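You operate a simulated robot arm through the tools that you are given. There is no shell and no other tool. Be economical: measure what you need, move in short steps, check, and stop when the job is done.

The job below is to be done with a simulated two-armed robot. You get a single attempt, and the scene is never put back.

## Task
Fetch the washed white keycap and press it onto the big computer's bare post.
Fine: switch the computer off before you fit it; the cap lies in the cap washer; shut the washer's lid again.

It is judged by the outcome, as a careful person would: the job done as asked, and still so three seconds after it is handed in. It fails if anything else is knocked over, pushed out of place, dropped, spilled or broken. A push-on lid holds only when it is set on centred and level and pressed home; a screw cap is set on level and turned clockwise until tight.

## Robot
Two 7-joint arms with two-finger parallel grippers on one trunk, on a base that drives. Base frame: it is fixed to the floor where the robot stands at the start and does not move with it; the origin is under the middle of the robot, x ahead of it, y to its left, z up. Units: m, rad, N and s.
The left shoulder is at the start at [0.05, 0.168, 1.132], the right one opposite. With the tool pointing down near the work surface each hand reaches from about 0.1 to 0.66 m from the robot's upright axis, wherever it stands, measured 20 degrees to its own side. Places, roughly: keycap (4x4x3 cm) [0.7, 0.5, 0.8]; lid of the cap washer [-1.1, 1.3, 0.8]; switch of the big computer [0.5, 0.1, 0.9]; white keycap (4x4x3 cm) [-1.1, 1.3, 0.8]; yellow post [0.5, 0.4, 0.9]. Payload 1.57 kg a hand.
Tool frame (each hand has its own): the origin (TCP) lies between the finger pads and is the grasp point; the fingertips stand 0.03 m ahead of it; z points along the fingers, y is the line along which they close. Largest opening 0.08 m; finger width 0.017, thickness 0.012; the body of the gripper, 0.04 by 0.082 m, starts 0.08 m behind the TCP.
Orientation is told as [roll, pitch, yaw] about the base's x, y, z axes, in that order, counted from this pose: with the fingers straight down and closing along the base's y, the tool's x points along the base's -x, its y along +y and its z along -z.

## Interface
- The arms move only by the tool arm_command. It takes "left_motion", "right_motion" or both (then of equal length, played together; a hand with none holds still); each is a list of rows, each a list of 3 entries, a list of its own where there are three numbers: the turn, a rotation vector about the base's x, y, z in rad, then the shift along the base's x, y, z in m, then the closure, from 0 (fully open) to 1 (shut). In form: [[[wx, wy, wz], [dx, dy, dz], grip], ...]. A call has 1 to 8 rows; each row is the pose to reach, as a shift and turn from the pose commanded when the call began. Rows are played at 5 a second. More than 0.05 m and 0.15 rad between two rows, or a gripper value outside its range, and nothing of the call is played. A pose out of reach is approached as far as the arm can. The call stops where the force on the tool passes 90 N (or 10 N more than at its start, if that is more) or the arm is blocked; 0.2 s more then pass. Each finger travels about 0.045 m/s and halts on what it meets, pressing with about 32 N; the grip force reading is that of the motor and also rises with nothing between the fingers. The clock runs only during rows and for 0.2 s after the last one: add rows that repeat a pose to give the fingers time. The reply holds the time, the measured pose of the TCP, the force on the tool along the base axes, the opening and the grip force, in the units named above and with some noise, with the torque about the TCP (base axes, N m) and any sound that the robot's microphone picked up.
- Cameras (640 x 400 px; columns grow to the right, rows downward): "scene" is now at [0.1195, 0.0392, 1.3411]; the picture's right is [0.45, -0.89, 0.00], its down [-0.52, -0.26, -0.82] and it looks along [0.73, 0.37, -0.58] (base axes); focal length 264 px, centre (320, 200). "left" rides on the left gripper at [0.072, 0.007, -0.122] in its tool frame; the picture's right is [-0.09, 1.00, 0.00], its down [-0.84, -0.08, -0.54] and it looks along [-0.54, -0.05, 0.84] (tool axes); focal length 238 px, centre (320, 200). "right" rides on the right gripper at [0.072, -0.007, -0.122] in its tool frame; the picture's right is [0.09, 1.00, 0.00], its down [-0.84, 0.08, -0.54] and it looks along [-0.54, 0.05, 0.84] (tool axes); focal length 238 px, centre (320, 200). There is no depth. A picture from a camera that has moved, and an enlarged one, comes with that camera's place and axes in the base frame and with its lens.
- get_image(camera): a new picture of that camera. The clock stands still meanwhile.
- move_column(by): slides the trunk up (or, below 0, down) by that many m; the arms and the scene camera ride with it, the base frame stays. It gives what a move gives, with no picture.
- drive_base(legs): drives the robot by 1 to 6 legs, each [ahead, left, turn to the left] in m, m and rad, along the robot's own axes; the way and the turn of a leg run together, so that a leg with both is an arc; at most 1.5 m and 3.142 rad a leg. The arms and the cameras ride along, it lands a little off, and it stops where it bumps. It gives what a move gives.
- aim_head(pan, tilt): turns the head with the scene camera to pan (to the left, within 1.396 rad either way) and tilt (down, from -0.506 to 1.204), counted from straight ahead of the robot. It gives what a move gives.
- inspect(camera, box): a new picture of the part [left, top, right, bottom] of that camera's present view, enlarged. The clock stands still meanwhile.
- job_done(): hands the job in; it is judged then, once.

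Go step by step. Nothing tells you exact positions but the pictures and the camera data: compare them with the known pose of the tool, close in by small moves and look again before you grip or let go. The budget is 120 turns and 108 pictures, counting those below and the enlarged ones. Unless the task says otherwise, let go and move clear before handing in, and close with one line.

The tools are called after "Call:" as a command line: name --argument value ..., lists and objects as JSON in quotes. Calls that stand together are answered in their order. arm_command: Moves the arms, as the interface text tells. Its arguments: {"type":"object","properties":{"left_motion":{"type":"array","items":{"type":"array"}},"right_motion":{"type":"array","items":{"type":"array"}}},"required":[]} The other tools are called the same way: move_column (by) slides the trunk up or down; drive_base (legs) drives the base; aim_head (pan, tilt) turns the head that bears the scene camera; get_image (camera) takes a picture; inspect (camera, box) takes an enlarged picture of a part of a camera's view; job_done () hands the job in.

At the start:

```text
clock: 0.0
left_tcp_pos: [0.2593, 0.3179, 1.1976]
left_tcp_rot: [-0.001, 0.001, 0.001]
left_contact_force: [0.2, -0.6, -0.5]
left_moment: [0.01, 0.0, 0.02]
left_opening: 0.0803
left_gripper_force: 0.1
right_tcp_pos: [0.3459, -0.0155, 1.1707]
right_tcp_rot: [0.0, -0.001, 0.001]
right_contact_force: [0.1, 0.7, -0.3]
right_moment: [-0.02, 0.0, -0.01]
right_opening: 0.0799
right_gripper_force: 0.0
trunk travel left (down, up): [-0.3, 0.143]
robot x, y, heading: [-0.0012, -0.0004, 0.001]
head pan, tilt: [0.466, 0.618]
```

scene: 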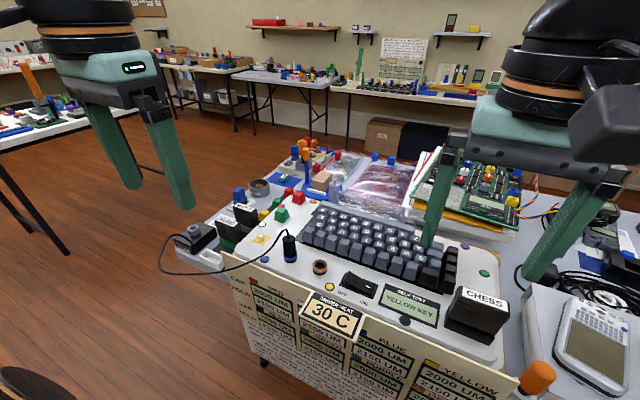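
right: 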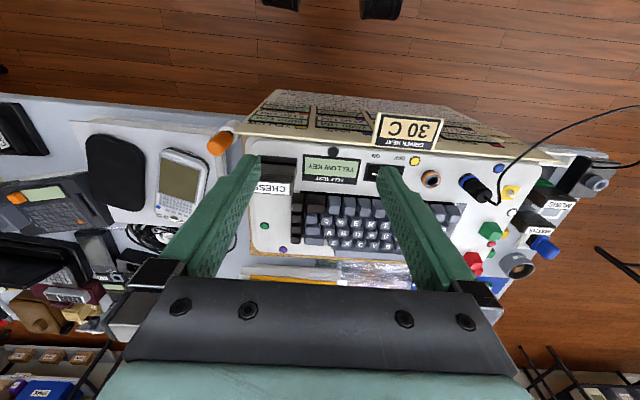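
left: 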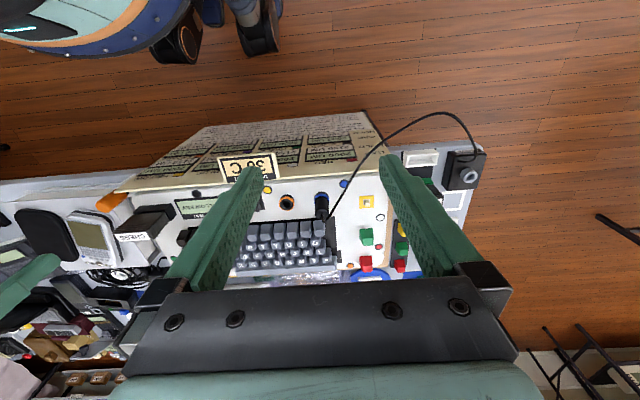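

I see the big computer ahead with its rocker switch, display and a yellow bare post at left; the washer is off behind left. I'll look closer at the panel first.

Call:
inspect --camera "scene" --box '[160, 180, 340, 300]'

Call:
inspect --camera "scene" --box '[300, 240, 520, 380]'

Call:
inspect --camera "scene" --box '[220, 260, 520, 400]'

```text
3.33 times, centred on (250, 240) of scene
camera zoom: at [0.1195, 0.0392, 1.3411], right [0.45, -0.89, 0.0], down [-0.52, -0.26, -0.82], along [0.73, 0.37, -0.58], focal length 878 px, centre (553, 67)
```

zoom: 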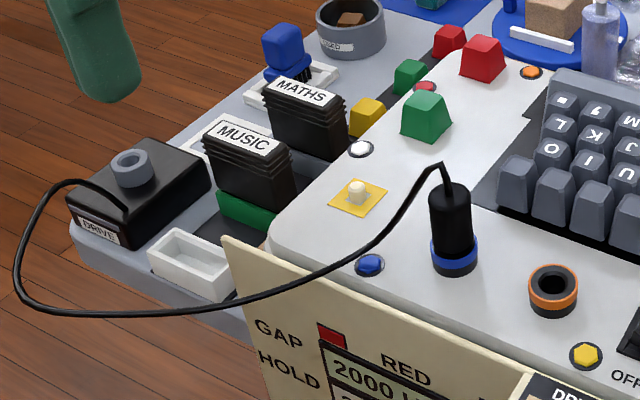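

```text
2.86 times, centred on (410, 310) of scene
camera zoom: at [0.1195, 0.0392, 1.3411], right [0.45, -0.89, 0.0], down [-0.52, -0.26, -0.82], along [0.73, 0.37, -0.58], focal length 753 px, centre (63, -114)
```

zoom: 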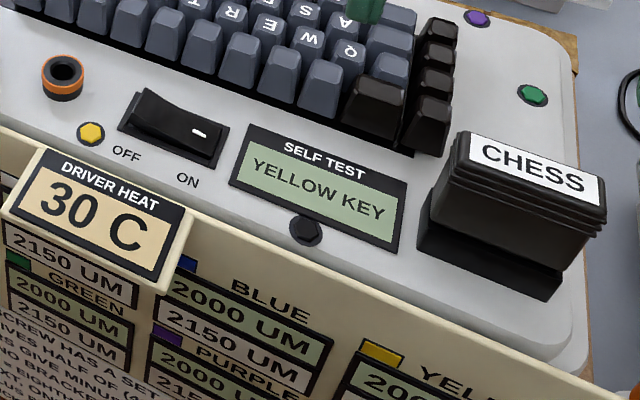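

```text
2.13 times, centred on (370, 330) of scene
camera zoom: at [0.1195, 0.0392, 1.3411], right [0.45, -0.89, 0.0], down [-0.52, -0.26, -0.82], along [0.73, 0.37, -0.58], focal length 562 px, centre (213, -77)
```

zoom: 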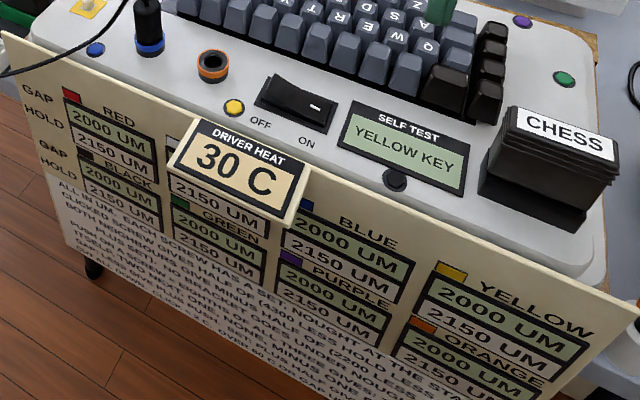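

The rocker is in the ON position (its OFF end, toward the plug, stands up). I'll close the left hand, move the right aside, and bring the left above the OFF end at about (0.47, 0.15).

Call:
arm_command --left_motion '[[[0, 0, 0], [0.0, 0, 0], 1], [[0, 0, 0], [0.02, -0.025, -0.01], 1], [[0, 0, 0], [0.05, -0.055, -0.03], 1], [[0, 0, 0], [0.08, -0.085, -0.05], 1], [[0, 0, 0], [0.11, -0.115, -0.07], 1], [[0, 0, 0], [0.14, -0.145, -0.085], 1], [[0, 0, 0], [0.16, -0.168, -0.1], 1], [[0, 0, 0], [0.16, -0.168, -0.1], 1]]' --right_motion '[[[0, 0, 0], [0, -0.04, 0], 0], [[0, 0, 0], [0, -0.08, 0], 0], [[0, 0, 0], [-0.02, -0.12, 0], 0], [[0, 0, 0], [-0.04, -0.16, 0], 0], [[0, 0, 0], [-0.06, -0.2, 0], 0], [[0, 0, 0], [-0.06, -0.22, 0], 0], [[0, 0, 0], [-0.06, -0.22, 0], 0], [[0, 0, 0], [-0.06, -0.22, 0], 0]]'

Call:
get_image --camera "left"

Call:
get_image --camera "scene"

```text
clock: 1.8
left_tcp_pos: [0.4207, 0.1484, 1.097]
left_tcp_rot: [0.0, -0.001, 0.002]
left_contact_force: [0.5, 0.4, 0.0]
left_moment: [-0.01, -0.02, 0.0]
left_opening: 0.0002
left_gripper_force: 21.2
right_tcp_pos: [0.287, -0.2385, 1.171]
right_tcp_rot: [0.0, 0.001, 0.001]
right_contact_force: [-0.3, -0.1, 0.4]
right_moment: [0.01, -0.01, -0.02]
right_opening: 0.0801
right_gripper_force: 0.1
trunk travel left (down, up): [-0.3, 0.143]
robot x, y, heading: [0.0015, 0.0, 0.001]
head pan, tilt: [0.466, 0.618]
```

```text
101 pictures are left
camera left: at [0.3475, 0.1541, 1.2183], right [0.09, 1.0, 0.0], down [0.84, -0.08, 0.54], along [0.54, -0.05, -0.84], focal length 238 px, centre (320, 200)
```

left: 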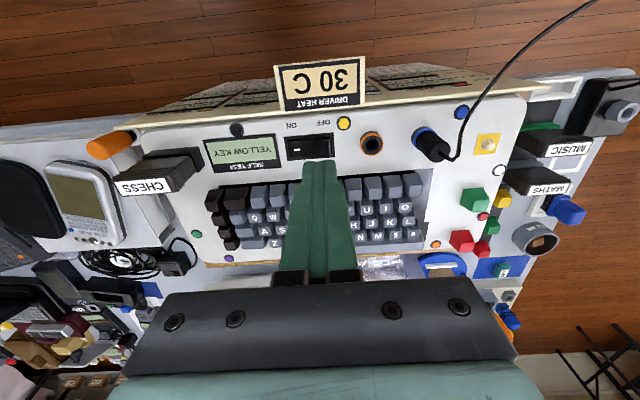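

```text
100 pictures are left
camera scene: at [0.1191, 0.0392, 1.3411], right [0.45, -0.89, 0.0], down [-0.52, -0.26, -0.82], along [0.73, 0.37, -0.58], focal length 264 px, centre (320, 200)
```

scene: 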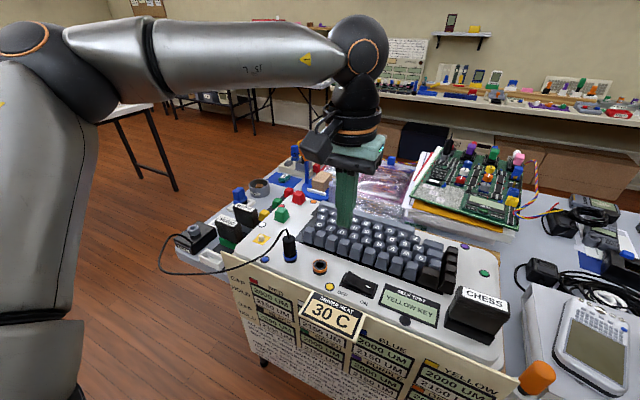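

Call:
inspect --camera "left" --box '[260, 110, 380, 185]'

Call:
inspect --camera "scene" --box '[320, 255, 400, 305]'

```text
5.33 times, centred on (320, 148) of left
camera zoom: at [0.3475, 0.1541, 1.2183], right [0.09, 1.0, 0.0], down [0.84, -0.08, 0.54], along [0.54, -0.05, -0.84], focal length 1271 px, centre (320, 480)
```

zoom: 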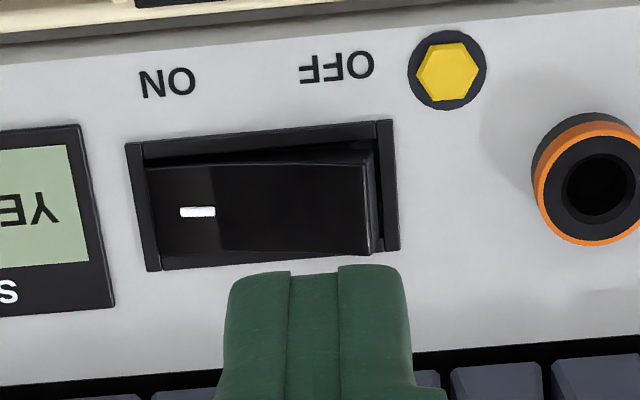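

```text
8.00 times, centred on (360, 280) of scene
camera zoom: at [0.1191, 0.0392, 1.3411], right [0.45, -0.89, 0.0], down [-0.52, -0.26, -0.82], along [0.73, 0.37, -0.58], focal length 2108 px, centre (0, -440)
```

zoom: 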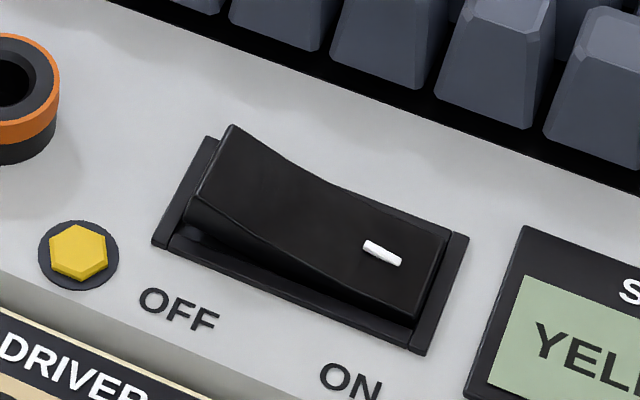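

The OFF end of the rocker is at about (0.474, 0.147), top 0.882. I move the closed tips over it, just above.

Call:
arm_command --left_motion '[[[0, 0, 0], [0.03, -0.003, -0.03], 1], [[0, 0, 0], [0.053, -0.006, -0.07], 1], [[0, 0, 0], [0.053, -0.006, -0.11], 1], [[0, 0, 0], [0.053, -0.006, -0.14], 1], [[0, 0, 0], [0.053, -0.006, -0.16], 1], [[0, 0, 0], [0.053, -0.006, -0.16], 1]]'

Call:
inspect --camera "scene" --box '[280, 230, 440, 330]'

Call:
inspect --camera "left" --box '[220, 60, 420, 185]'

```text
clock: 3.2
left_tcp_pos: [0.4595, 0.1619, 0.9435]
left_tcp_rot: [-0.002, -0.002, 0.0]
left_contact_force: [-1.1, 0.3, 0.3]
left_moment: [0.04, -0.02, 0.0]
left_opening: 0.0
left_gripper_force: 21.4
left hand out of reach, approached as far as the arm can: row 2, 3, 4, 5, 6
right_tcp_pos: [0.288, -0.2371, 1.1712]
right_tcp_rot: [-0.001, 0.0, -0.001]
right_contact_force: [0.7, 0.8, 0.4]
right_moment: [-0.01, 0.01, -0.01]
right_opening: 0.0798
right_gripper_force: 0.0
trunk travel left (down, up): [-0.3, 0.143]
robot x, y, heading: [0.0009, 0.0011, 0.002]
head pan, tilt: [0.466, 0.618]
```

```text
4.00 times, centred on (360, 280) of scene
camera zoom: at [0.1195, 0.0392, 1.3411], right [0.45, -0.89, 0.0], down [-0.52, -0.26, -0.82], along [0.73, 0.37, -0.58], focal length 1054 px, centre (160, -120)
```

zoom: 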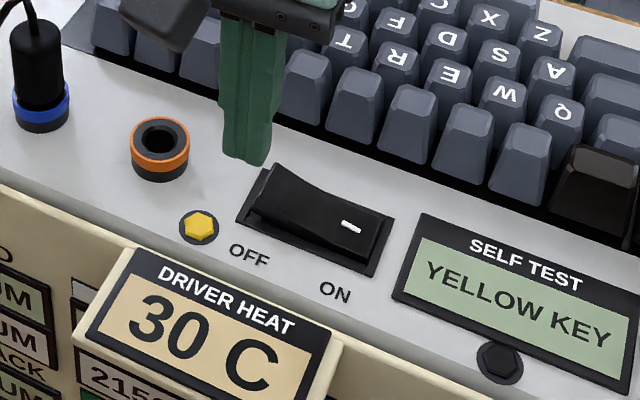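

```text
3.20 times, centred on (320, 122) of left
camera zoom: at [0.3881, 0.168, 1.0646], right [0.09, 1.0, 0.0], down [0.84, -0.08, 0.54], along [0.54, -0.05, -0.84], focal length 763 px, centre (320, 448)
```

zoom: 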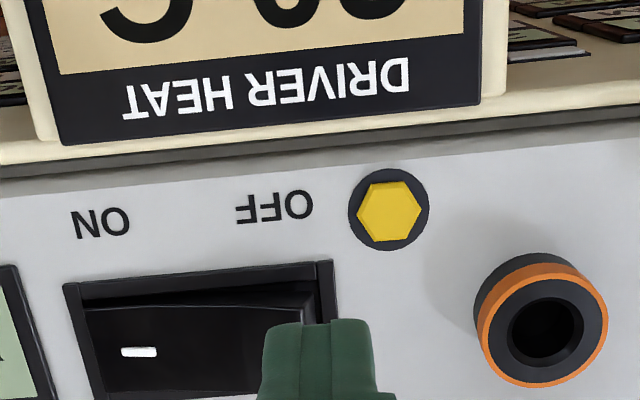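

The reach is short on that side; I'll lift, then drive the base a little to the right so the switch lies on the left hand's own side.

Call:
arm_command --left_motion '[[[0, 0, 0], [-0.03, 0.0, 0.04], 1], [[0, 0, 0], [-0.06, 0.0, 0.09], 1], [[0, 0, 0], [-0.06, 0.0, 0.12], 1]]'

Call:
drive_base --legs '[[0, -0.14, 0]]'

```text
refused: row 2 steps farther than a row can; nothing moved
```

```text
clock: 4.5
left_tcp_pos: [0.4596, 0.0239, 0.9433]
left_tcp_rot: [0.0, -0.003, -0.001]
left_contact_force: [-0.4, 0.9, -0.5]
left_moment: [0.03, 0.0, -0.01]
left_opening: 0.0
left_gripper_force: 21.0
right_tcp_pos: [0.2874, -0.3757, 1.1715]
right_tcp_rot: [-0.001, -0.001, -0.001]
right_contact_force: [-0.2, 0.1, 0.3]
right_moment: [0.04, 0.02, -0.02]
right_opening: 0.0801
right_gripper_force: 0.0
trunk travel left (down, up): [-0.3, 0.143]
robot x, y, heading: [0.0031, -0.1387, -0.004]
head pan, tilt: [0.466, 0.618]
```

The lift was refused (too big a step), so the hand slid at low height; no contact forces. I check that nothing was touched.

Call:
get_image --camera "scene"

```text
95 pictures are left
camera scene: at [0.1195, -0.1003, 1.3411], right [0.45, -0.89, 0.0], down [-0.52, -0.26, -0.82], along [0.73, 0.37, -0.58], focal length 264 px, centre (320, 200)
```

scene: 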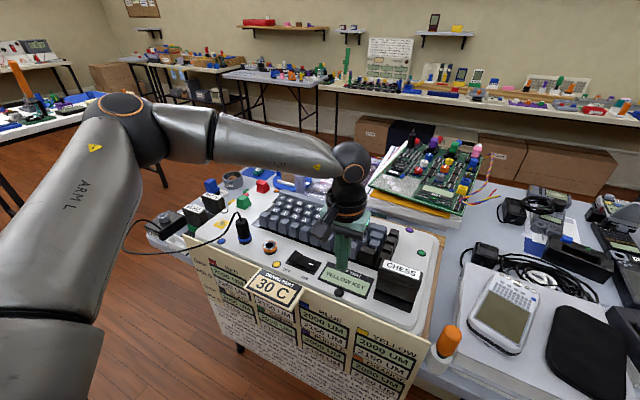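

Everything stands. I move the tips left to above the OFF end.

Call:
arm_command --left_motion '[[[0, 0, 0], [0.0, 0.0, 0.02], 1], [[0, 0, 0], [0.0, 0.035, 0.02], 1], [[0, 0, 0], [0.0, 0.07, 0.02], 1], [[0, 0, 0], [0.01, 0.1, 0.02], 1], [[0, 0, 0], [0.015, 0.118, 0.01], 1], [[0, 0, 0], [0.015, 0.118, 0.0], 1]]'

Call:
inspect --camera "scene" --box '[220, 210, 380, 310]'

Call:
inspect --camera "left" --box '[220, 60, 420, 185]'

```text
clock: 5.9
left_tcp_pos: [0.4756, 0.1414, 0.9433]
left_tcp_rot: [-0.001, -0.003, 0.0]
left_contact_force: [0.4, 0.1, -1.1]
left_moment: [0.02, 0.02, -0.04]
left_opening: 0.0003
left_gripper_force: 21.0
right_tcp_pos: [0.2888, -0.376, 1.1703]
right_tcp_rot: [0.0, -0.001, 0.0]
right_contact_force: [-0.2, -0.8, 0.1]
right_moment: [0.01, -0.01, -0.02]
right_opening: 0.08
right_gripper_force: 0.0
trunk travel left (down, up): [-0.3, 0.143]
robot x, y, heading: [-0.0015, -0.1352, -0.004]
head pan, tilt: [0.466, 0.618]
```

```text
4.00 times, centred on (300, 260) of scene
camera zoom: at [0.1195, -0.0996, 1.3411], right [0.45, -0.89, 0.0], down [-0.52, -0.26, -0.82], along [0.73, 0.37, -0.58], focal length 1054 px, centre (400, -40)
```

zoom: 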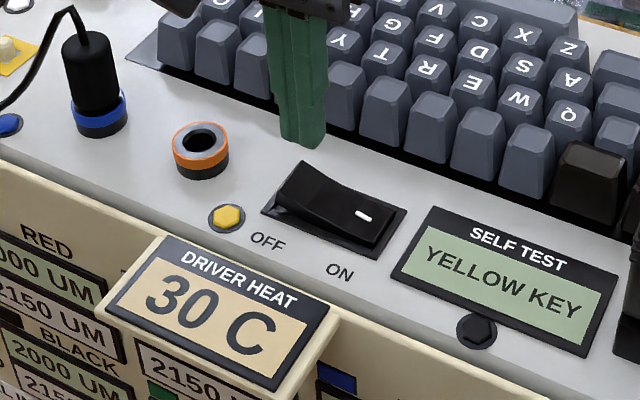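

```text
3.20 times, centred on (320, 122) of left
camera zoom: at [0.404, 0.1476, 1.0653], right [0.09, 1.0, 0.0], down [0.84, -0.08, 0.54], along [0.54, -0.05, -0.84], focal length 763 px, centre (320, 448)
```

zoom: 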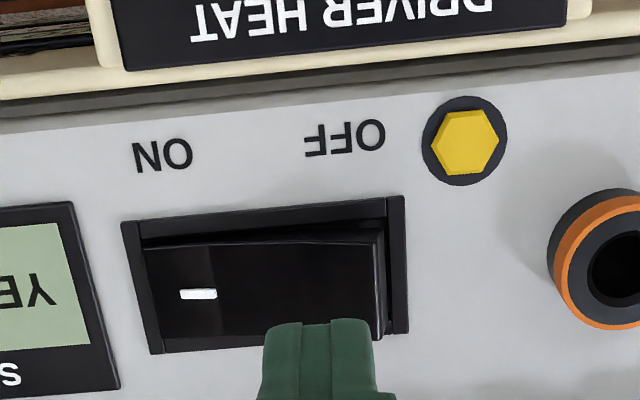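

Tips are aligned over the rocker's OFF half. I press down in small steps.

Call:
arm_command --left_motion '[[[0, 0, 0], [0.0, 0.003, -0.015], 1], [[0, 0, 0], [0.0, 0.003, -0.028], 1], [[0, 0, 0], [0.0, 0.003, -0.034], 1], [[0, 0, 0], [0.0, 0.003, -0.038], 1], [[0, 0, 0], [0.0, 0.003, -0.042], 1], [[0, 0, 0], [0.0, 0.003, -0.044], 1]]'

Call:
inspect --camera "scene" --box '[220, 210, 380, 310]'

```text
clock: 7.3
left_tcp_pos: [0.475, 0.1436, 0.9]
left_tcp_rot: [-0.001, -0.002, 0.0]
left_contact_force: [-0.6, 0.7, 0.5]
left_moment: [0.02, 0.02, 0.04]
left_opening: 0.0003
left_gripper_force: 21.0
right_tcp_pos: [0.289, -0.3766, 1.1705]
right_tcp_rot: [0.0, 0.0, -0.002]
right_contact_force: [0.1, -0.8, -0.1]
right_moment: [0.01, 0.02, -0.01]
right_opening: 0.0801
right_gripper_force: 0.0
trunk travel left (down, up): [-0.3, 0.143]
robot x, y, heading: [-0.0044, -0.1394, -0.003]
head pan, tilt: [0.466, 0.618]
```

```text
4.00 times, centred on (300, 260) of scene
camera zoom: at [0.1194, -0.0995, 1.3411], right [0.45, -0.89, 0.0], down [-0.52, -0.26, -0.82], along [0.73, 0.37, -0.58], focal length 1054 px, centre (400, -40)
```

zoom: 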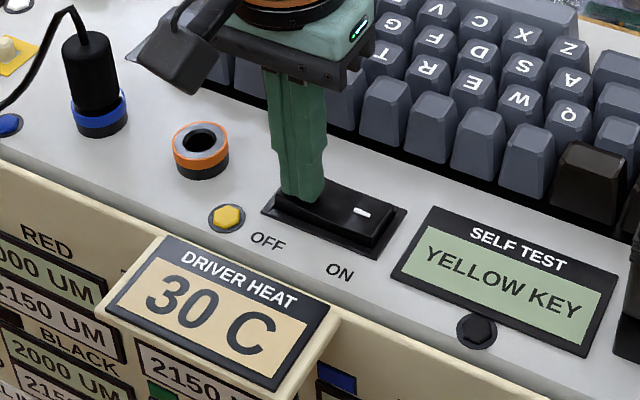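

The rocker is going down but the display is still lit; pressing further.

Call:
arm_command --left_motion '[[[0, 0, 0], [0.0, 0.0, -0.002], 1], [[0, 0, 0], [0.0, 0.0, -0.004], 1], [[0, 0, 0], [0.0, 0.0, -0.006], 1], [[0, 0, 0], [0.0, 0.0, -0.008], 1]]'

Call:
inspect --camera "scene" --box '[220, 210, 380, 310]'

```text
clock: 8.3
left_tcp_pos: [0.4762, 0.1443, 0.8961]
left_tcp_rot: [-0.001, -0.011, 0.003]
left_contact_force: [-4.1, 9.3, 32.3]
left_moment: [-0.01, 0.17, -0.09]
left_opening: 0.0
left_gripper_force: 21.2
right_tcp_pos: [0.2852, -0.3771, 1.172]
right_tcp_rot: [0.0, -0.003, 0.0]
right_contact_force: [0.7, -0.6, -0.2]
right_moment: [-0.01, 0.02, 0.02]
right_opening: 0.0801
right_gripper_force: 0.2
trunk travel left (down, up): [-0.3, 0.143]
robot x, y, heading: [-0.0038, -0.1394, -0.002]
head pan, tilt: [0.466, 0.618]
```

```text
4.00 times, centred on (300, 260) of scene
camera zoom: at [0.1163, -0.1001, 1.342], right [0.45, -0.89, 0.0], down [-0.51, -0.26, -0.82], along [0.73, 0.37, -0.58], focal length 1054 px, centre (400, -40)
```

zoom: 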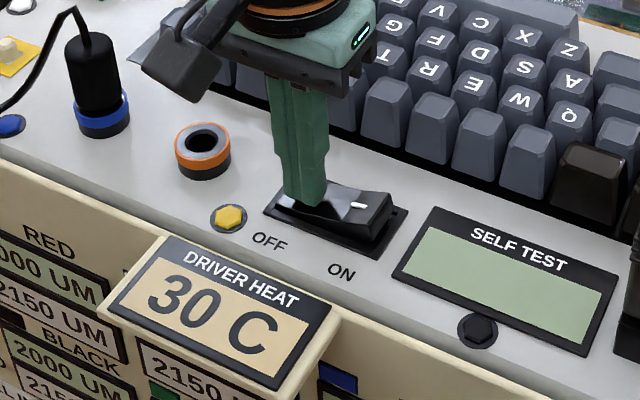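

The display is blank: the computer is off. Lift the hand up high and tuck it back, ready to drive.

Call:
arm_command --left_motion '[[[0, 0, 0], [0, 0, 0.04], 1], [[0, 0, 0], [0, 0, 0.08], 1], [[0, 0, 0], [-0.03, 0, 0.12], 1], [[0, 0, 0], [-0.06, 0.02, 0.15], 1], [[0, 0, 0], [-0.09, 0.04, 0.18], 1], [[0, 0, 0], [-0.12, 0.06, 0.21], 0], [[0, 0, 0], [-0.15, 0.08, 0.23], 0], [[0, 0, 0], [-0.18, 0.09, 0.25], 0]]'

Call:
aim_head --pan 1.396 --tilt 0.4

Call:
get_image --camera "scene"

Call:
get_image --camera "left"

```text
clock: 10.1
left_tcp_pos: [0.2932, 0.237, 1.14]
left_tcp_rot: [-0.003, -0.003, -0.001]
left_contact_force: [0.5, 0.1, -0.4]
left_moment: [-0.04, 0.03, -0.01]
left_opening: 0.0679
left_gripper_force: 0.1
right_tcp_pos: [0.2877, -0.3756, 1.1717]
right_tcp_rot: [0.0, 0.0, -0.001]
right_contact_force: [-0.1, 0.3, -0.1]
right_moment: [0.0, 0.04, -0.03]
right_opening: 0.0803
right_gripper_force: 0.0
trunk travel left (down, up): [-0.3, 0.143]
robot x, y, heading: [-0.0006, -0.1389, -0.001]
head pan, tilt: [0.466, 0.618]
```

```text
clock: 11.3
left_tcp_pos: [0.2944, 0.2354, 1.1395]
left_tcp_rot: [-0.002, -0.003, 0.0]
left_contact_force: [0.0, 0.1, 0.0]
left_moment: [0.02, 0.01, -0.02]
left_opening: 0.0802
left_gripper_force: 0.1
right_tcp_pos: [0.2889, -0.3769, 1.1723]
right_tcp_rot: [0.0, 0.001, 0.0]
right_contact_force: [0.9, -0.3, -0.1]
right_moment: [-0.03, 0.0, 0.01]
right_opening: 0.0798
right_gripper_force: 0.0
trunk travel left (down, up): [-0.3, 0.143]
robot x, y, heading: [-0.0008, -0.1431, -0.0]
head pan, tilt: [1.396, 0.4]
```

```text
90 pictures are left
camera scene: at [0.0571, -0.0478, 1.3608], right [0.98, -0.17, 0.0], down [-0.07, -0.38, -0.92], along [0.16, 0.91, -0.39], focal length 264 px, centre (320, 200)
```

scene: 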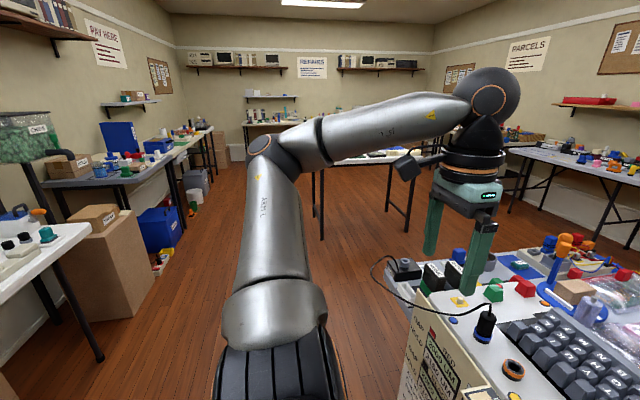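

```text
89 pictures are left
camera left: at [0.2227, 0.2409, 1.2612], right [0.09, 1.0, 0.0], down [0.84, -0.08, 0.54], along [0.54, -0.05, -0.84], focal length 238 px, centre (320, 200)
```

left: 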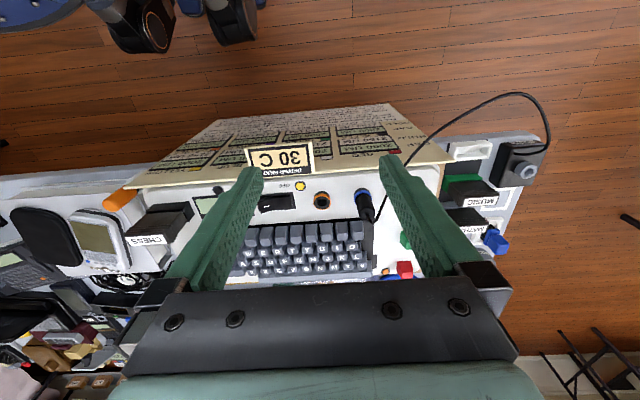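

The computer is off; the washer should be on the table at the picture's left. I back off and turn left to look at it.

Call:
drive_base --legs '[[-0.3, 0, 0], [0, 0, 1.6]]'

Call:
aim_head --pan 0.6 --tilt 0.5

Call:
get_image --camera "scene"

```text
clock: 17.3
left_tcp_pos: [-0.6799, 0.1425, 1.1403]
left_tcp_rot: [-0.002, -0.001, 1.605]
left_contact_force: [-0.4, 0.0, 0.4]
left_moment: [0.01, 0.02, 0.05]
left_opening: 0.0799
left_gripper_force: 0.1
right_tcp_pos: [-0.0704, 0.1584, 1.1707]
right_tcp_rot: [-0.001, 0.001, 1.604]
right_contact_force: [-0.5, 0.3, -0.1]
right_moment: [0.05, 0.02, 0.02]
right_opening: 0.0802
right_gripper_force: 0.1
trunk travel left (down, up): [-0.3, 0.143]
robot x, y, heading: [-0.2968, -0.1376, 1.602]
head pan, tilt: [1.396, 0.4]
```

```text
clock: 18.4
left_tcp_pos: [-0.6793, 0.1427, 1.1395]
left_tcp_rot: [-0.001, -0.001, 1.605]
left_contact_force: [0.5, 0.3, -0.1]
left_moment: [0.0, -0.02, -0.05]
left_opening: 0.0796
left_gripper_force: 0.0
right_tcp_pos: [-0.0691, 0.1566, 1.1724]
right_tcp_rot: [0.0, -0.001, 1.605]
right_contact_force: [0.0, -0.3, 0.1]
right_moment: [-0.01, 0.03, 0.0]
right_opening: 0.0801
right_gripper_force: 0.0
trunk travel left (down, up): [-0.3, 0.143]
robot x, y, heading: [-0.2988, -0.1378, 1.605]
head pan, tilt: [0.6, 0.499]
```

```text
88 pictures are left
camera scene: at [-0.3513, -0.0258, 1.3517], right [0.81, 0.59, 0.0], down [0.28, -0.39, -0.88], along [-0.52, 0.71, -0.48], focal length 264 px, centre (320, 200)
```

scene: 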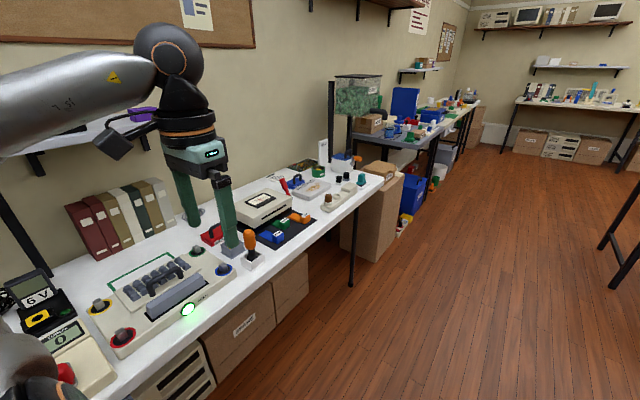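

Call:
inspect --camera "scene" --box '[220, 140, 400, 252]'

```text
3.56 times, centred on (310, 196) of scene
camera zoom: at [-0.3513, -0.0258, 1.3517], right [0.81, 0.59, 0.0], down [0.28, -0.39, -0.88], along [-0.52, 0.71, -0.48], focal length 937 px, centre (356, 214)
```

zoom: 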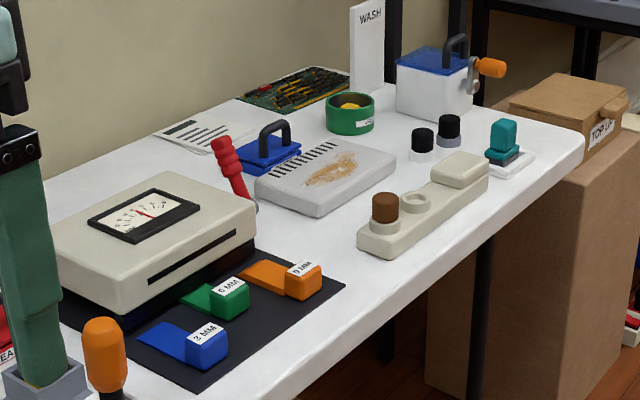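

The washer is the white box with blue lid, arch handle and orange crank near the table's far end. I drive along the table and turn to face it.

Call:
drive_base --legs '[[1.1, 0, 0], [0, 0, 1.537]]'

Call:
aim_head --pan -0.35 --tilt 0.6

Call:
get_image --camera "scene"

```text
clock: 27.8
left_tcp_pos: [-0.6237, 0.5709, 1.1402]
left_tcp_rot: [-0.002, -0.002, -3.126]
left_contact_force: [-0.3, 0.8, 0.1]
left_moment: [-0.03, -0.02, 0.0]
left_opening: 0.08
left_gripper_force: 0.0
right_tcp_pos: [-0.6277, 1.1831, 1.1711]
right_tcp_rot: [-0.001, 0.0, -3.126]
right_contact_force: [-0.3, 0.4, 0.0]
right_moment: [0.01, 0.01, 0.0]
right_opening: 0.0801
right_gripper_force: 0.1
trunk travel left (down, up): [-0.3, 0.143]
robot x, y, heading: [-0.3371, 0.9498, -3.128]
head pan, tilt: [0.6, 0.499]
```

```text
clock: 29.0
left_tcp_pos: [-0.6254, 0.5708, 1.14]
left_tcp_rot: [-0.002, -0.002, -3.126]
left_contact_force: [0.2, 0.3, -0.6]
left_moment: [-0.03, 0.02, 0.01]
left_opening: 0.08
left_gripper_force: 0.1
right_tcp_pos: [-0.6266, 1.1816, 1.1712]
right_tcp_rot: [0.0, -0.001, -3.127]
right_contact_force: [0.0, 0.4, -0.4]
right_moment: [0.0, 0.04, -0.03]
right_opening: 0.0801
right_gripper_force: 0.1
trunk travel left (down, up): [-0.3, 0.143]
robot x, y, heading: [-0.3346, 0.949, -3.128]
head pan, tilt: [-0.351, 0.6]
```

```text
86 pictures are left
camera scene: at [-0.4586, 0.9774, 1.3426], right [0.33, 0.94, 0.0], down [0.53, -0.19, -0.83], along [-0.78, 0.27, -0.56], focal length 264 px, centre (320, 200)
```

scene: 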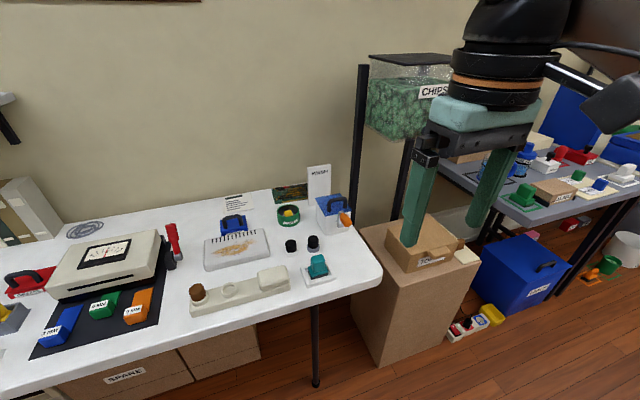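

Call:
inspect --camera "scene" --box '[260, 150, 400, 238]'

Call:
inspect --camera "scene" --box '[180, 180, 400, 318]'

```text
4.55 times, centred on (330, 194) of scene
camera zoom: at [-0.4586, 0.9774, 1.3426], right [0.33, 0.94, 0.0], down [0.53, -0.19, -0.83], along [-0.78, 0.27, -0.56], focal length 1198 px, centre (274, 227)
```

zoom: 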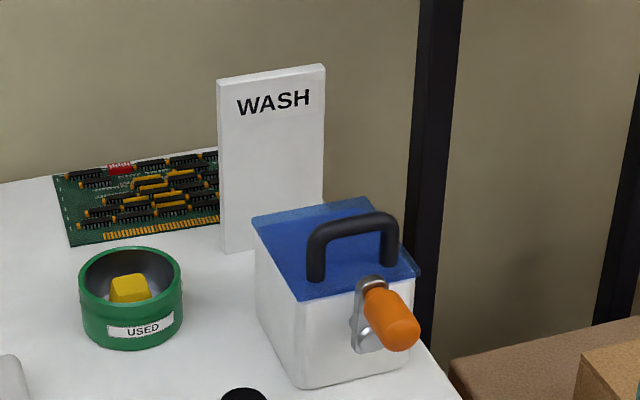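

```text
2.90 times, centred on (290, 249) of scene
camera zoom: at [-0.4586, 0.9774, 1.3426], right [0.33, 0.94, 0.0], down [0.53, -0.19, -0.83], along [-0.78, 0.27, -0.56], focal length 764 px, centre (407, 58)
```

zoom: 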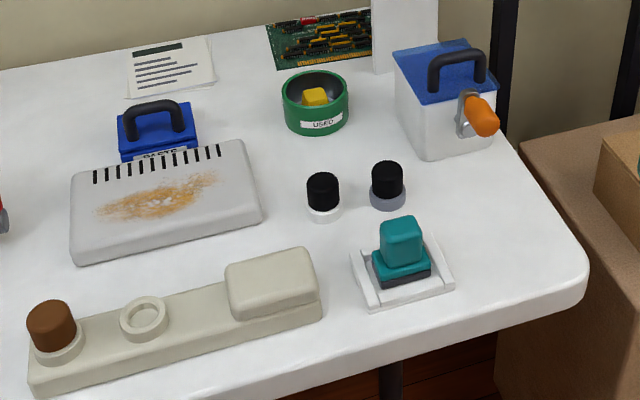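

The washer (white box, blue lid with black arch handle, crank on its near right corner) is at about (-1.12, 1.25), lid top near z 0.84. I close in to bring it within the right hand's reach.

Call:
drive_base --legs '[[0.24, 0, 0]]'

Call:
get_image --camera "right"

Call:
get_image --camera "scene"

```text
clock: 30.8
left_tcp_pos: [-0.8671, 0.5672, 1.1387]
left_tcp_rot: [-0.003, -0.002, -3.125]
left_contact_force: [0.0, -0.4, 0.3]
left_moment: [0.01, 0.0, 0.02]
left_opening: 0.0802
left_gripper_force: 0.1
right_tcp_pos: [-0.8703, 1.1786, 1.1709]
right_tcp_rot: [0.0, 0.0, -3.125]
right_contact_force: [0.3, 0.2, 0.5]
right_moment: [0.02, 0.0, -0.02]
right_opening: 0.0799
right_gripper_force: 0.2
trunk travel left (down, up): [-0.3, 0.143]
robot x, y, heading: [-0.5799, 0.9436, -3.125]
head pan, tilt: [-0.351, 0.6]
```

```text
83 pictures are left
camera right: at [-0.7985, 1.1867, 1.2935], right [0.11, -0.99, 0.0], down [-0.84, -0.09, 0.54], along [-0.54, -0.06, -0.84], focal length 238 px, centre (320, 200)
```

right: 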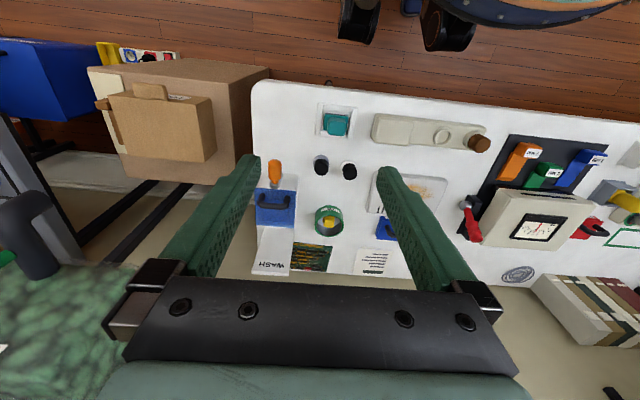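

```text
82 pictures are left
camera scene: at [-0.7008, 0.9737, 1.3425], right [0.33, 0.94, 0.0], down [0.53, -0.19, -0.82], along [-0.78, 0.27, -0.57], focal length 264 px, centre (320, 200)
```

scene: 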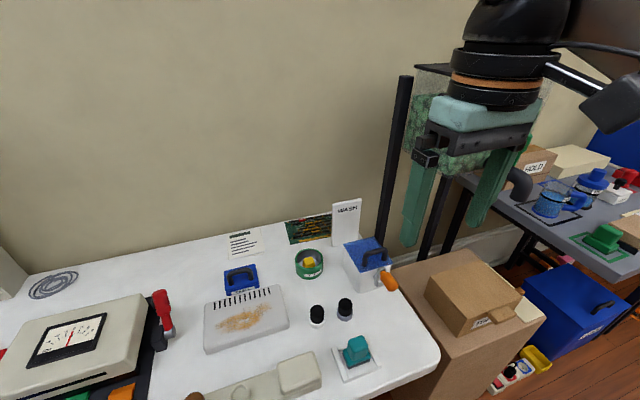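

Call:
inspect --camera "right" --box '[230, 130, 380, 280]'

Call:
inspect --camera "scene" --box '[310, 190, 430, 310]'

```text
2.67 times, centred on (305, 205) of right
camera zoom: at [-0.7985, 1.1867, 1.2935], right [0.11, -0.99, 0.0], down [-0.84, -0.09, 0.54], along [-0.54, -0.06, -0.84], focal length 636 px, centre (360, 187)
```

zoom: 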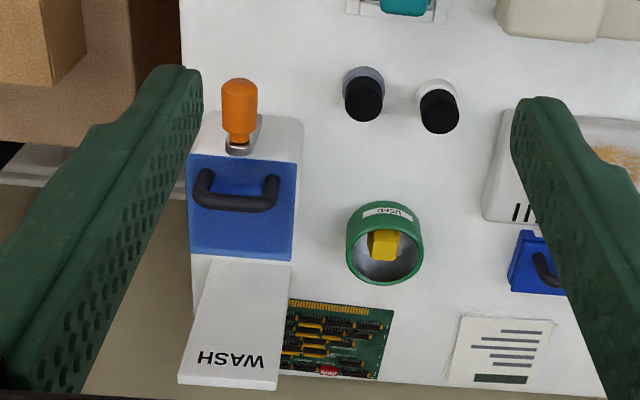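

```text
3.33 times, centred on (370, 250) of scene
camera zoom: at [-0.7008, 0.9737, 1.3425], right [0.33, 0.94, 0.0], down [0.53, -0.19, -0.82], along [-0.78, 0.27, -0.57], focal length 878 px, centre (153, 33)
```

zoom: 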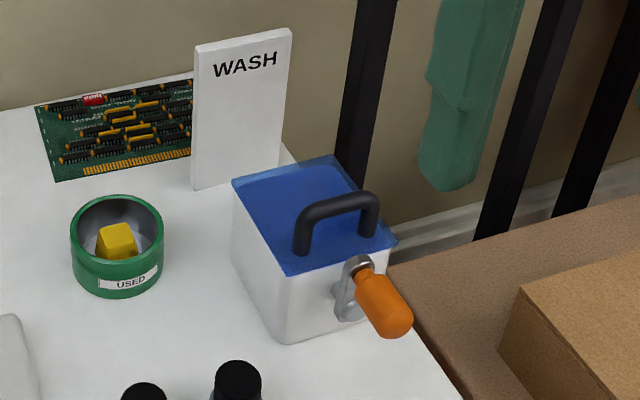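

The lid's handle bar is at about (-1.098, 1.254, 0.862), near the lid's front edge, so the lid likely hinges at the back by the WASH board. I bring the right hand nearer to see how it opens.

Call:
arm_command --right_motion '[[[0, 0, 0], [-0.02, 0.02, -0.01], 0], [[0, 0, 0], [-0.05, 0.04, -0.03], 0], [[0, 0, 0], [-0.08, 0.05, -0.05], 0], [[0, 0, 0], [-0.11, 0.06, -0.07], 0], [[0, 0, 0], [-0.13, 0.07, -0.09], 0]]'

Call:
inspect --camera "right" --box '[220, 70, 420, 270]'

```text
clock: 32.0
left_tcp_pos: [-0.8666, 0.5681, 1.1394]
left_tcp_rot: [-0.001, -0.001, -3.125]
left_contact_force: [0.2, 0.0, 0.7]
left_moment: [0.0, -0.02, 0.0]
left_opening: 0.0797
left_gripper_force: 0.0
right_tcp_pos: [-0.998, 1.2471, 1.081]
right_tcp_rot: [0.0, 0.0, -3.127]
right_contact_force: [0.7, -0.4, 0.4]
right_moment: [-0.02, -0.01, 0.03]
right_opening: 0.0802
right_gripper_force: 0.0
trunk travel left (down, up): [-0.3, 0.143]
robot x, y, heading: [-0.5806, 0.945, -3.126]
head pan, tilt: [-0.351, 0.6]
```

```text
2.00 times, centred on (320, 170) of right
camera zoom: at [-0.9275, 1.2564, 1.2024], right [0.11, -0.99, 0.0], down [-0.84, -0.09, 0.54], along [-0.54, -0.06, -0.84], focal length 477 px, centre (320, 260)
```

zoom: 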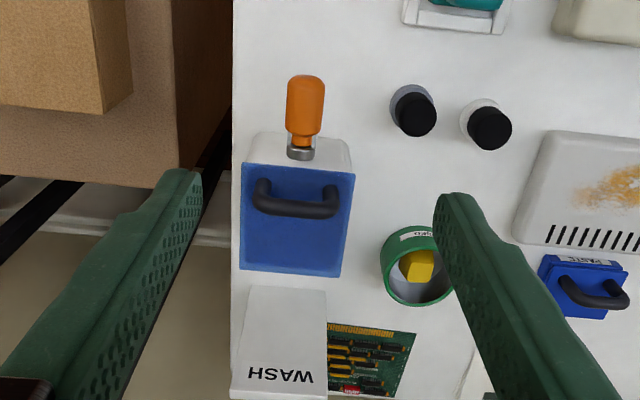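

The handle bar runs along y, so I turn the right wrist by 90° about z to straddle it, keeping height.

Call:
arm_command --right_motion '[[[0, 0, -0.145], [0, 0, 0], 0], [[0, 0, -0.29], [0, 0, 0], 0], [[0, 0, -0.435], [0, 0, 0], 0], [[0, 0, -0.58], [0, 0, 0], 0], [[0, 0, -0.725], [0, 0, 0], 0], [[0, 0, -0.87], [0, 0, 0], 0], [[0, 0, -1.015], [0, 0, 0], 0], [[0, 0, -1.16], [0, 0, 0], 0]]'

```text
clock: 33.8
left_tcp_pos: [-0.8679, 0.5675, 1.1406]
left_tcp_rot: [-0.003, -0.002, -3.126]
left_contact_force: [-0.3, 0.6, -0.3]
left_moment: [-0.02, -0.03, 0.04]
left_opening: 0.08
left_gripper_force: 0.0
right_tcp_pos: [-0.9994, 1.2485, 1.0817]
right_tcp_rot: [-0.001, 0.001, 1.995]
right_contact_force: [-0.2, -1.1, 1.2]
right_moment: [0.02, -0.02, 0.02]
right_opening: 0.0801
right_gripper_force: 0.1
trunk travel left (down, up): [-0.3, 0.143]
robot x, y, heading: [-0.5789, 0.9454, -3.122]
head pan, tilt: [-0.351, 0.6]
```

Call:
arm_command --right_motion '[[[0, 0, -0.14], [-0.02, 0, 0], 0.2], [[0, 0, -0.28], [-0.03, 0, 0], 0.4], [[0, 0, -0.424], [-0.03, 0, 0], 0.5], [[0, 0, -0.424], [-0.03, 0, 0], 0.5]]'

Call:
get_image --camera "right"

```text
clock: 34.8
left_tcp_pos: [-0.8658, 0.5684, 1.1406]
left_tcp_rot: [-0.002, -0.001, -3.125]
left_contact_force: [0.3, -0.1, 0.0]
left_moment: [0.02, -0.04, -0.02]
left_opening: 0.0798
left_gripper_force: 0.1
right_tcp_pos: [-1.0295, 1.2484, 1.082]
right_tcp_rot: [0.0, -0.001, 1.571]
right_contact_force: [0.4, 0.0, 0.0]
right_moment: [0.0, 0.0, -0.01]
right_opening: 0.0401
right_gripper_force: 0.1
trunk travel left (down, up): [-0.3, 0.143]
robot x, y, heading: [-0.5746, 0.9437, -3.127]
head pan, tilt: [-0.351, 0.6]
```

```text
78 pictures are left
camera right: at [-1.0225, 1.1775, 1.2042], right [-1.0, -0.09, 0.0], down [-0.08, 0.84, 0.54], along [-0.05, 0.54, -0.84], focal length 238 px, centre (320, 200)
```

right: 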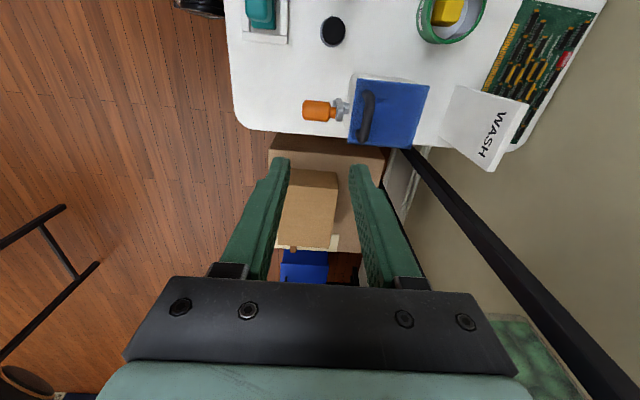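

Now tilt the tool 30° to lean toward the front and descend to a stand-off behind the handle.

Call:
arm_command --right_motion '[[[0, 0.13, 0], [0, 0.003, -0.02], 0.5], [[0, 0.26, 0], [-0.005, 0.006, -0.05], 0.5], [[0, 0.39, 0], [-0.008, 0.006, -0.08], 0.5], [[0, 0.52, 0], [-0.011, 0.006, -0.11], 0.5], [[0, 0.52, 0], [-0.011, 0.006, -0.12], 0.5]]'

Call:
get_image --camera "right"

Call:
inspect --camera "scene" --box '[290, 160, 450, 320]'

```text
clock: 36.0
left_tcp_pos: [-0.8659, 0.5673, 1.1394]
left_tcp_rot: [-0.002, -0.002, -3.125]
left_contact_force: [-0.7, -0.1, 0.1]
left_moment: [0.02, -0.02, 0.01]
left_opening: 0.0802
left_gripper_force: 0.0
right_tcp_pos: [-1.0415, 1.255, 0.9618]
right_tcp_rot: [0.521, 0.001, 1.575]
right_contact_force: [0.0, -0.2, -2.1]
right_moment: [-0.02, 0.0, 0.0]
right_opening: 0.0398
right_gripper_force: 0.1
trunk travel left (down, up): [-0.3, 0.143]
robot x, y, heading: [-0.5803, 0.9441, -3.125]
head pan, tilt: [-0.351, 0.6]
```

```text
77 pictures are left
camera right: at [-0.9756, 1.1836, 1.0646], right [-0.86, -0.09, 0.5], down [0.2, 0.84, 0.51], along [-0.46, 0.54, -0.7], focal length 238 px, centre (320, 200)
```

right: 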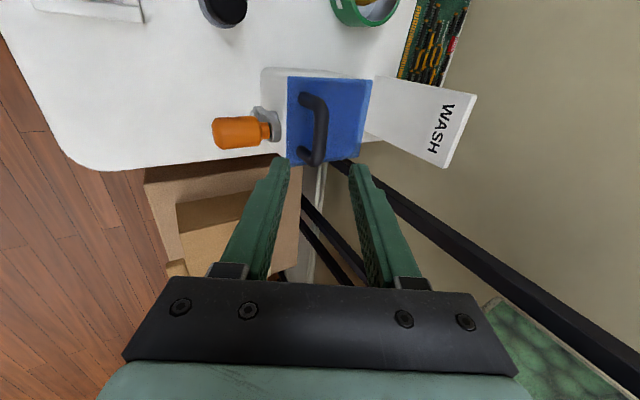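

```text
2.50 times, centred on (370, 240) of scene
camera zoom: at [-0.7002, 0.9737, 1.3426], right [0.33, 0.94, 0.0], down [0.53, -0.19, -0.83], along [-0.78, 0.27, -0.56], focal length 659 px, centre (195, 100)
```

zoom: 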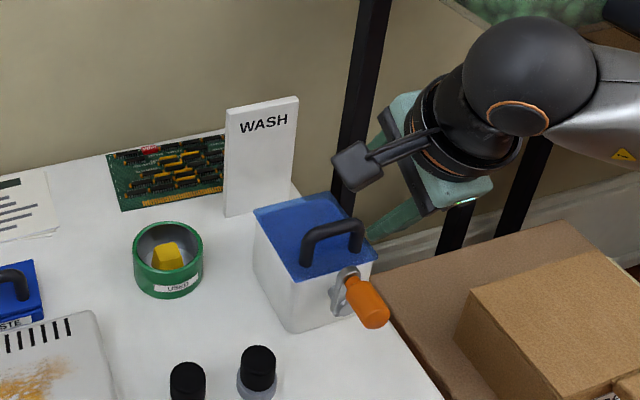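

Alignment matches: the bar projects exactly on the fingers' mid line. I advance along the tool axis most of the way and check.

Call:
arm_command --right_motion '[[[0, 0, 0], [-0.015, -0.001, -0.026], 0.5], [[0, 0, 0], [-0.027, -0.001, -0.048], 0.5], [[0, 0, 0], [-0.037, -0.001, -0.066], 0.5], [[0, 0, 0], [-0.037, -0.001, -0.066], 0.5]]'

Call:
get_image --camera "right"

Call:
inspect --camera "scene" --box '[330, 200, 430, 300]'

```text
clock: 37.0
left_tcp_pos: [-0.866, 0.5683, 1.1403]
left_tcp_rot: [-0.002, -0.002, -3.126]
left_contact_force: [-0.9, 0.0, 0.6]
left_moment: [0.0, 0.01, -0.03]
left_opening: 0.0798
left_gripper_force: 0.1
right_tcp_pos: [-1.0775, 1.2534, 0.895]
right_tcp_rot: [0.519, -0.001, 1.575]
right_contact_force: [-0.7, -0.3, 0.9]
right_moment: [0.03, -0.02, 0.01]
right_opening: 0.04
right_gripper_force: 0.0
trunk travel left (down, up): [-0.3, 0.143]
robot x, y, heading: [-0.5773, 0.9453, -3.127]
head pan, tilt: [-0.351, 0.6]
```

```text
75 pictures are left
camera right: at [-1.0113, 1.1821, 0.9976], right [-0.86, -0.1, 0.49], down [0.2, 0.84, 0.51], along [-0.46, 0.54, -0.7], focal length 238 px, centre (320, 200)
```

right: 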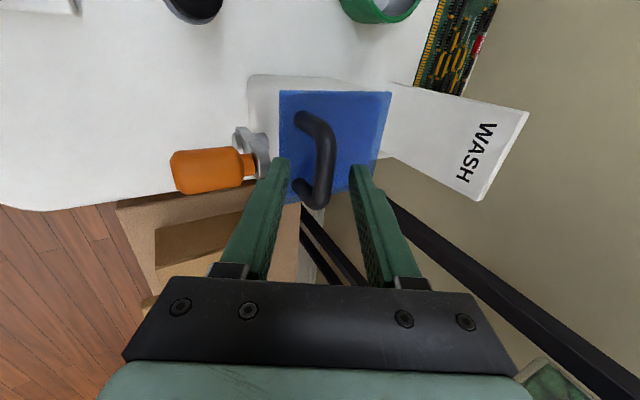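

```text
4.00 times, centred on (380, 250) of scene
camera zoom: at [-0.7001, 0.9737, 1.3426], right [0.33, 0.94, 0.0], down [0.53, -0.19, -0.83], along [-0.78, 0.27, -0.56], focal length 1054 px, centre (80, 0)
```

zoom: 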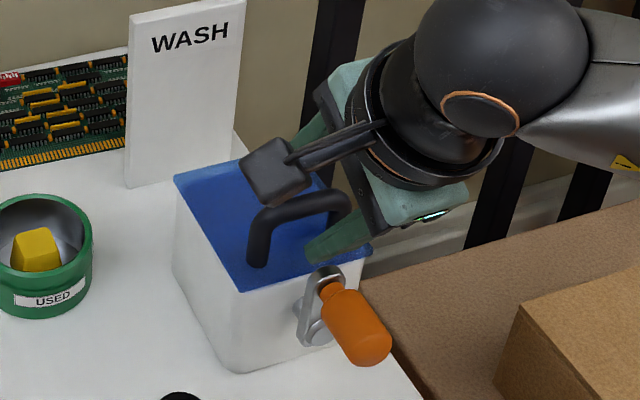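

Call:
arm_command --right_motion '[[[0, 0, 0], [-0.008, 0.0, -0.01], 0.5], [[0, 0, 0], [-0.014, 0.0, -0.019], 0.5], [[0, 0, 0], [-0.014, 0.0, -0.019], 0.5]]'

Call:
get_image --camera "right"

Call:
inspect --camera "scene" --box '[330, 200, 430, 300]'

```text
clock: 37.8
left_tcp_pos: [-0.8655, 0.5672, 1.1399]
left_tcp_rot: [-0.002, -0.002, -3.126]
left_contact_force: [1.0, -0.1, 0.6]
left_moment: [0.02, 0.0, 0.0]
left_opening: 0.0801
left_gripper_force: 0.0
right_tcp_pos: [-1.0914, 1.2542, 0.8761]
right_tcp_rot: [0.519, -0.003, 1.572]
right_contact_force: [-0.7, -0.1, 0.2]
right_moment: [0.0, 0.02, 0.02]
right_opening: 0.04
right_gripper_force: 0.0
trunk travel left (down, up): [-0.3, 0.143]
robot x, y, heading: [-0.5813, 0.9446, -3.125]
head pan, tilt: [-0.351, 0.6]
```

```text
73 pictures are left
camera right: at [-1.0249, 1.1832, 0.9787], right [-0.86, -0.09, 0.49], down [0.2, 0.84, 0.51], along [-0.46, 0.54, -0.7], focal length 238 px, centre (320, 200)
```

right: 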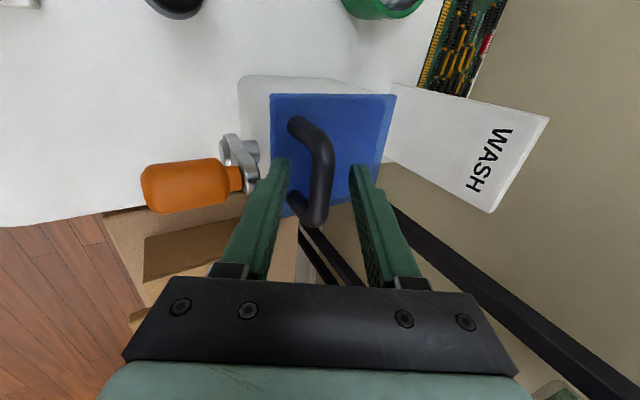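

```text
4.00 times, centred on (380, 250) of scene
camera zoom: at [-0.7001, 0.9737, 1.3426], right [0.33, 0.94, 0.0], down [0.53, -0.19, -0.83], along [-0.78, 0.27, -0.56], focal length 1054 px, centre (80, 0)
```

zoom: 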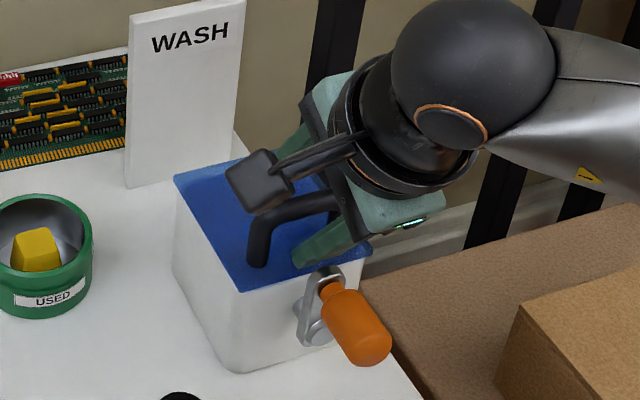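

Fingers straddle the bar. I close on it in place.

Call:
arm_command --right_motion '[[[0, 0, 0], [0, 0, 0], 0.8], [[0, 0, 0], [0, 0, 0], 1], [[0, 0, 0], [0, 0, 0], 1], [[0, 0, 0], [0, 0, 0], 1]]'

Call:
get_image --camera "right"

```text
clock: 38.8
left_tcp_pos: [-0.8666, 0.5664, 1.1392]
left_tcp_rot: [-0.001, -0.001, -3.125]
left_contact_force: [-0.8, 1.1, -0.1]
left_moment: [0.02, -0.01, 0.0]
left_opening: 0.0799
left_gripper_force: 0.0
right_tcp_pos: [-1.0913, 1.2546, 0.8763]
right_tcp_rot: [0.521, -0.002, 1.574]
right_contact_force: [-3.7, -0.3, 2.0]
right_moment: [-0.1, 0.05, 0.01]
right_opening: 0.0138
right_gripper_force: 30.1
trunk travel left (down, up): [-0.3, 0.143]
robot x, y, heading: [-0.577, 0.9434, -3.129]
head pan, tilt: [-0.351, 0.6]
```

```text
71 pictures are left
camera right: at [-1.0252, 1.1831, 0.9791], right [-0.86, -0.09, 0.5], down [0.2, 0.84, 0.51], along [-0.46, 0.54, -0.7], focal length 238 px, centre (320, 200)
```

right: 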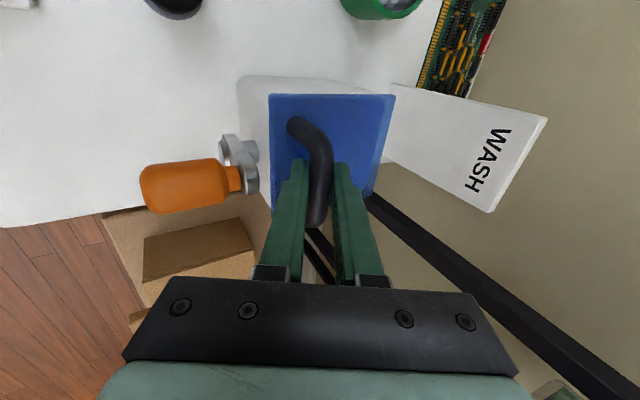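

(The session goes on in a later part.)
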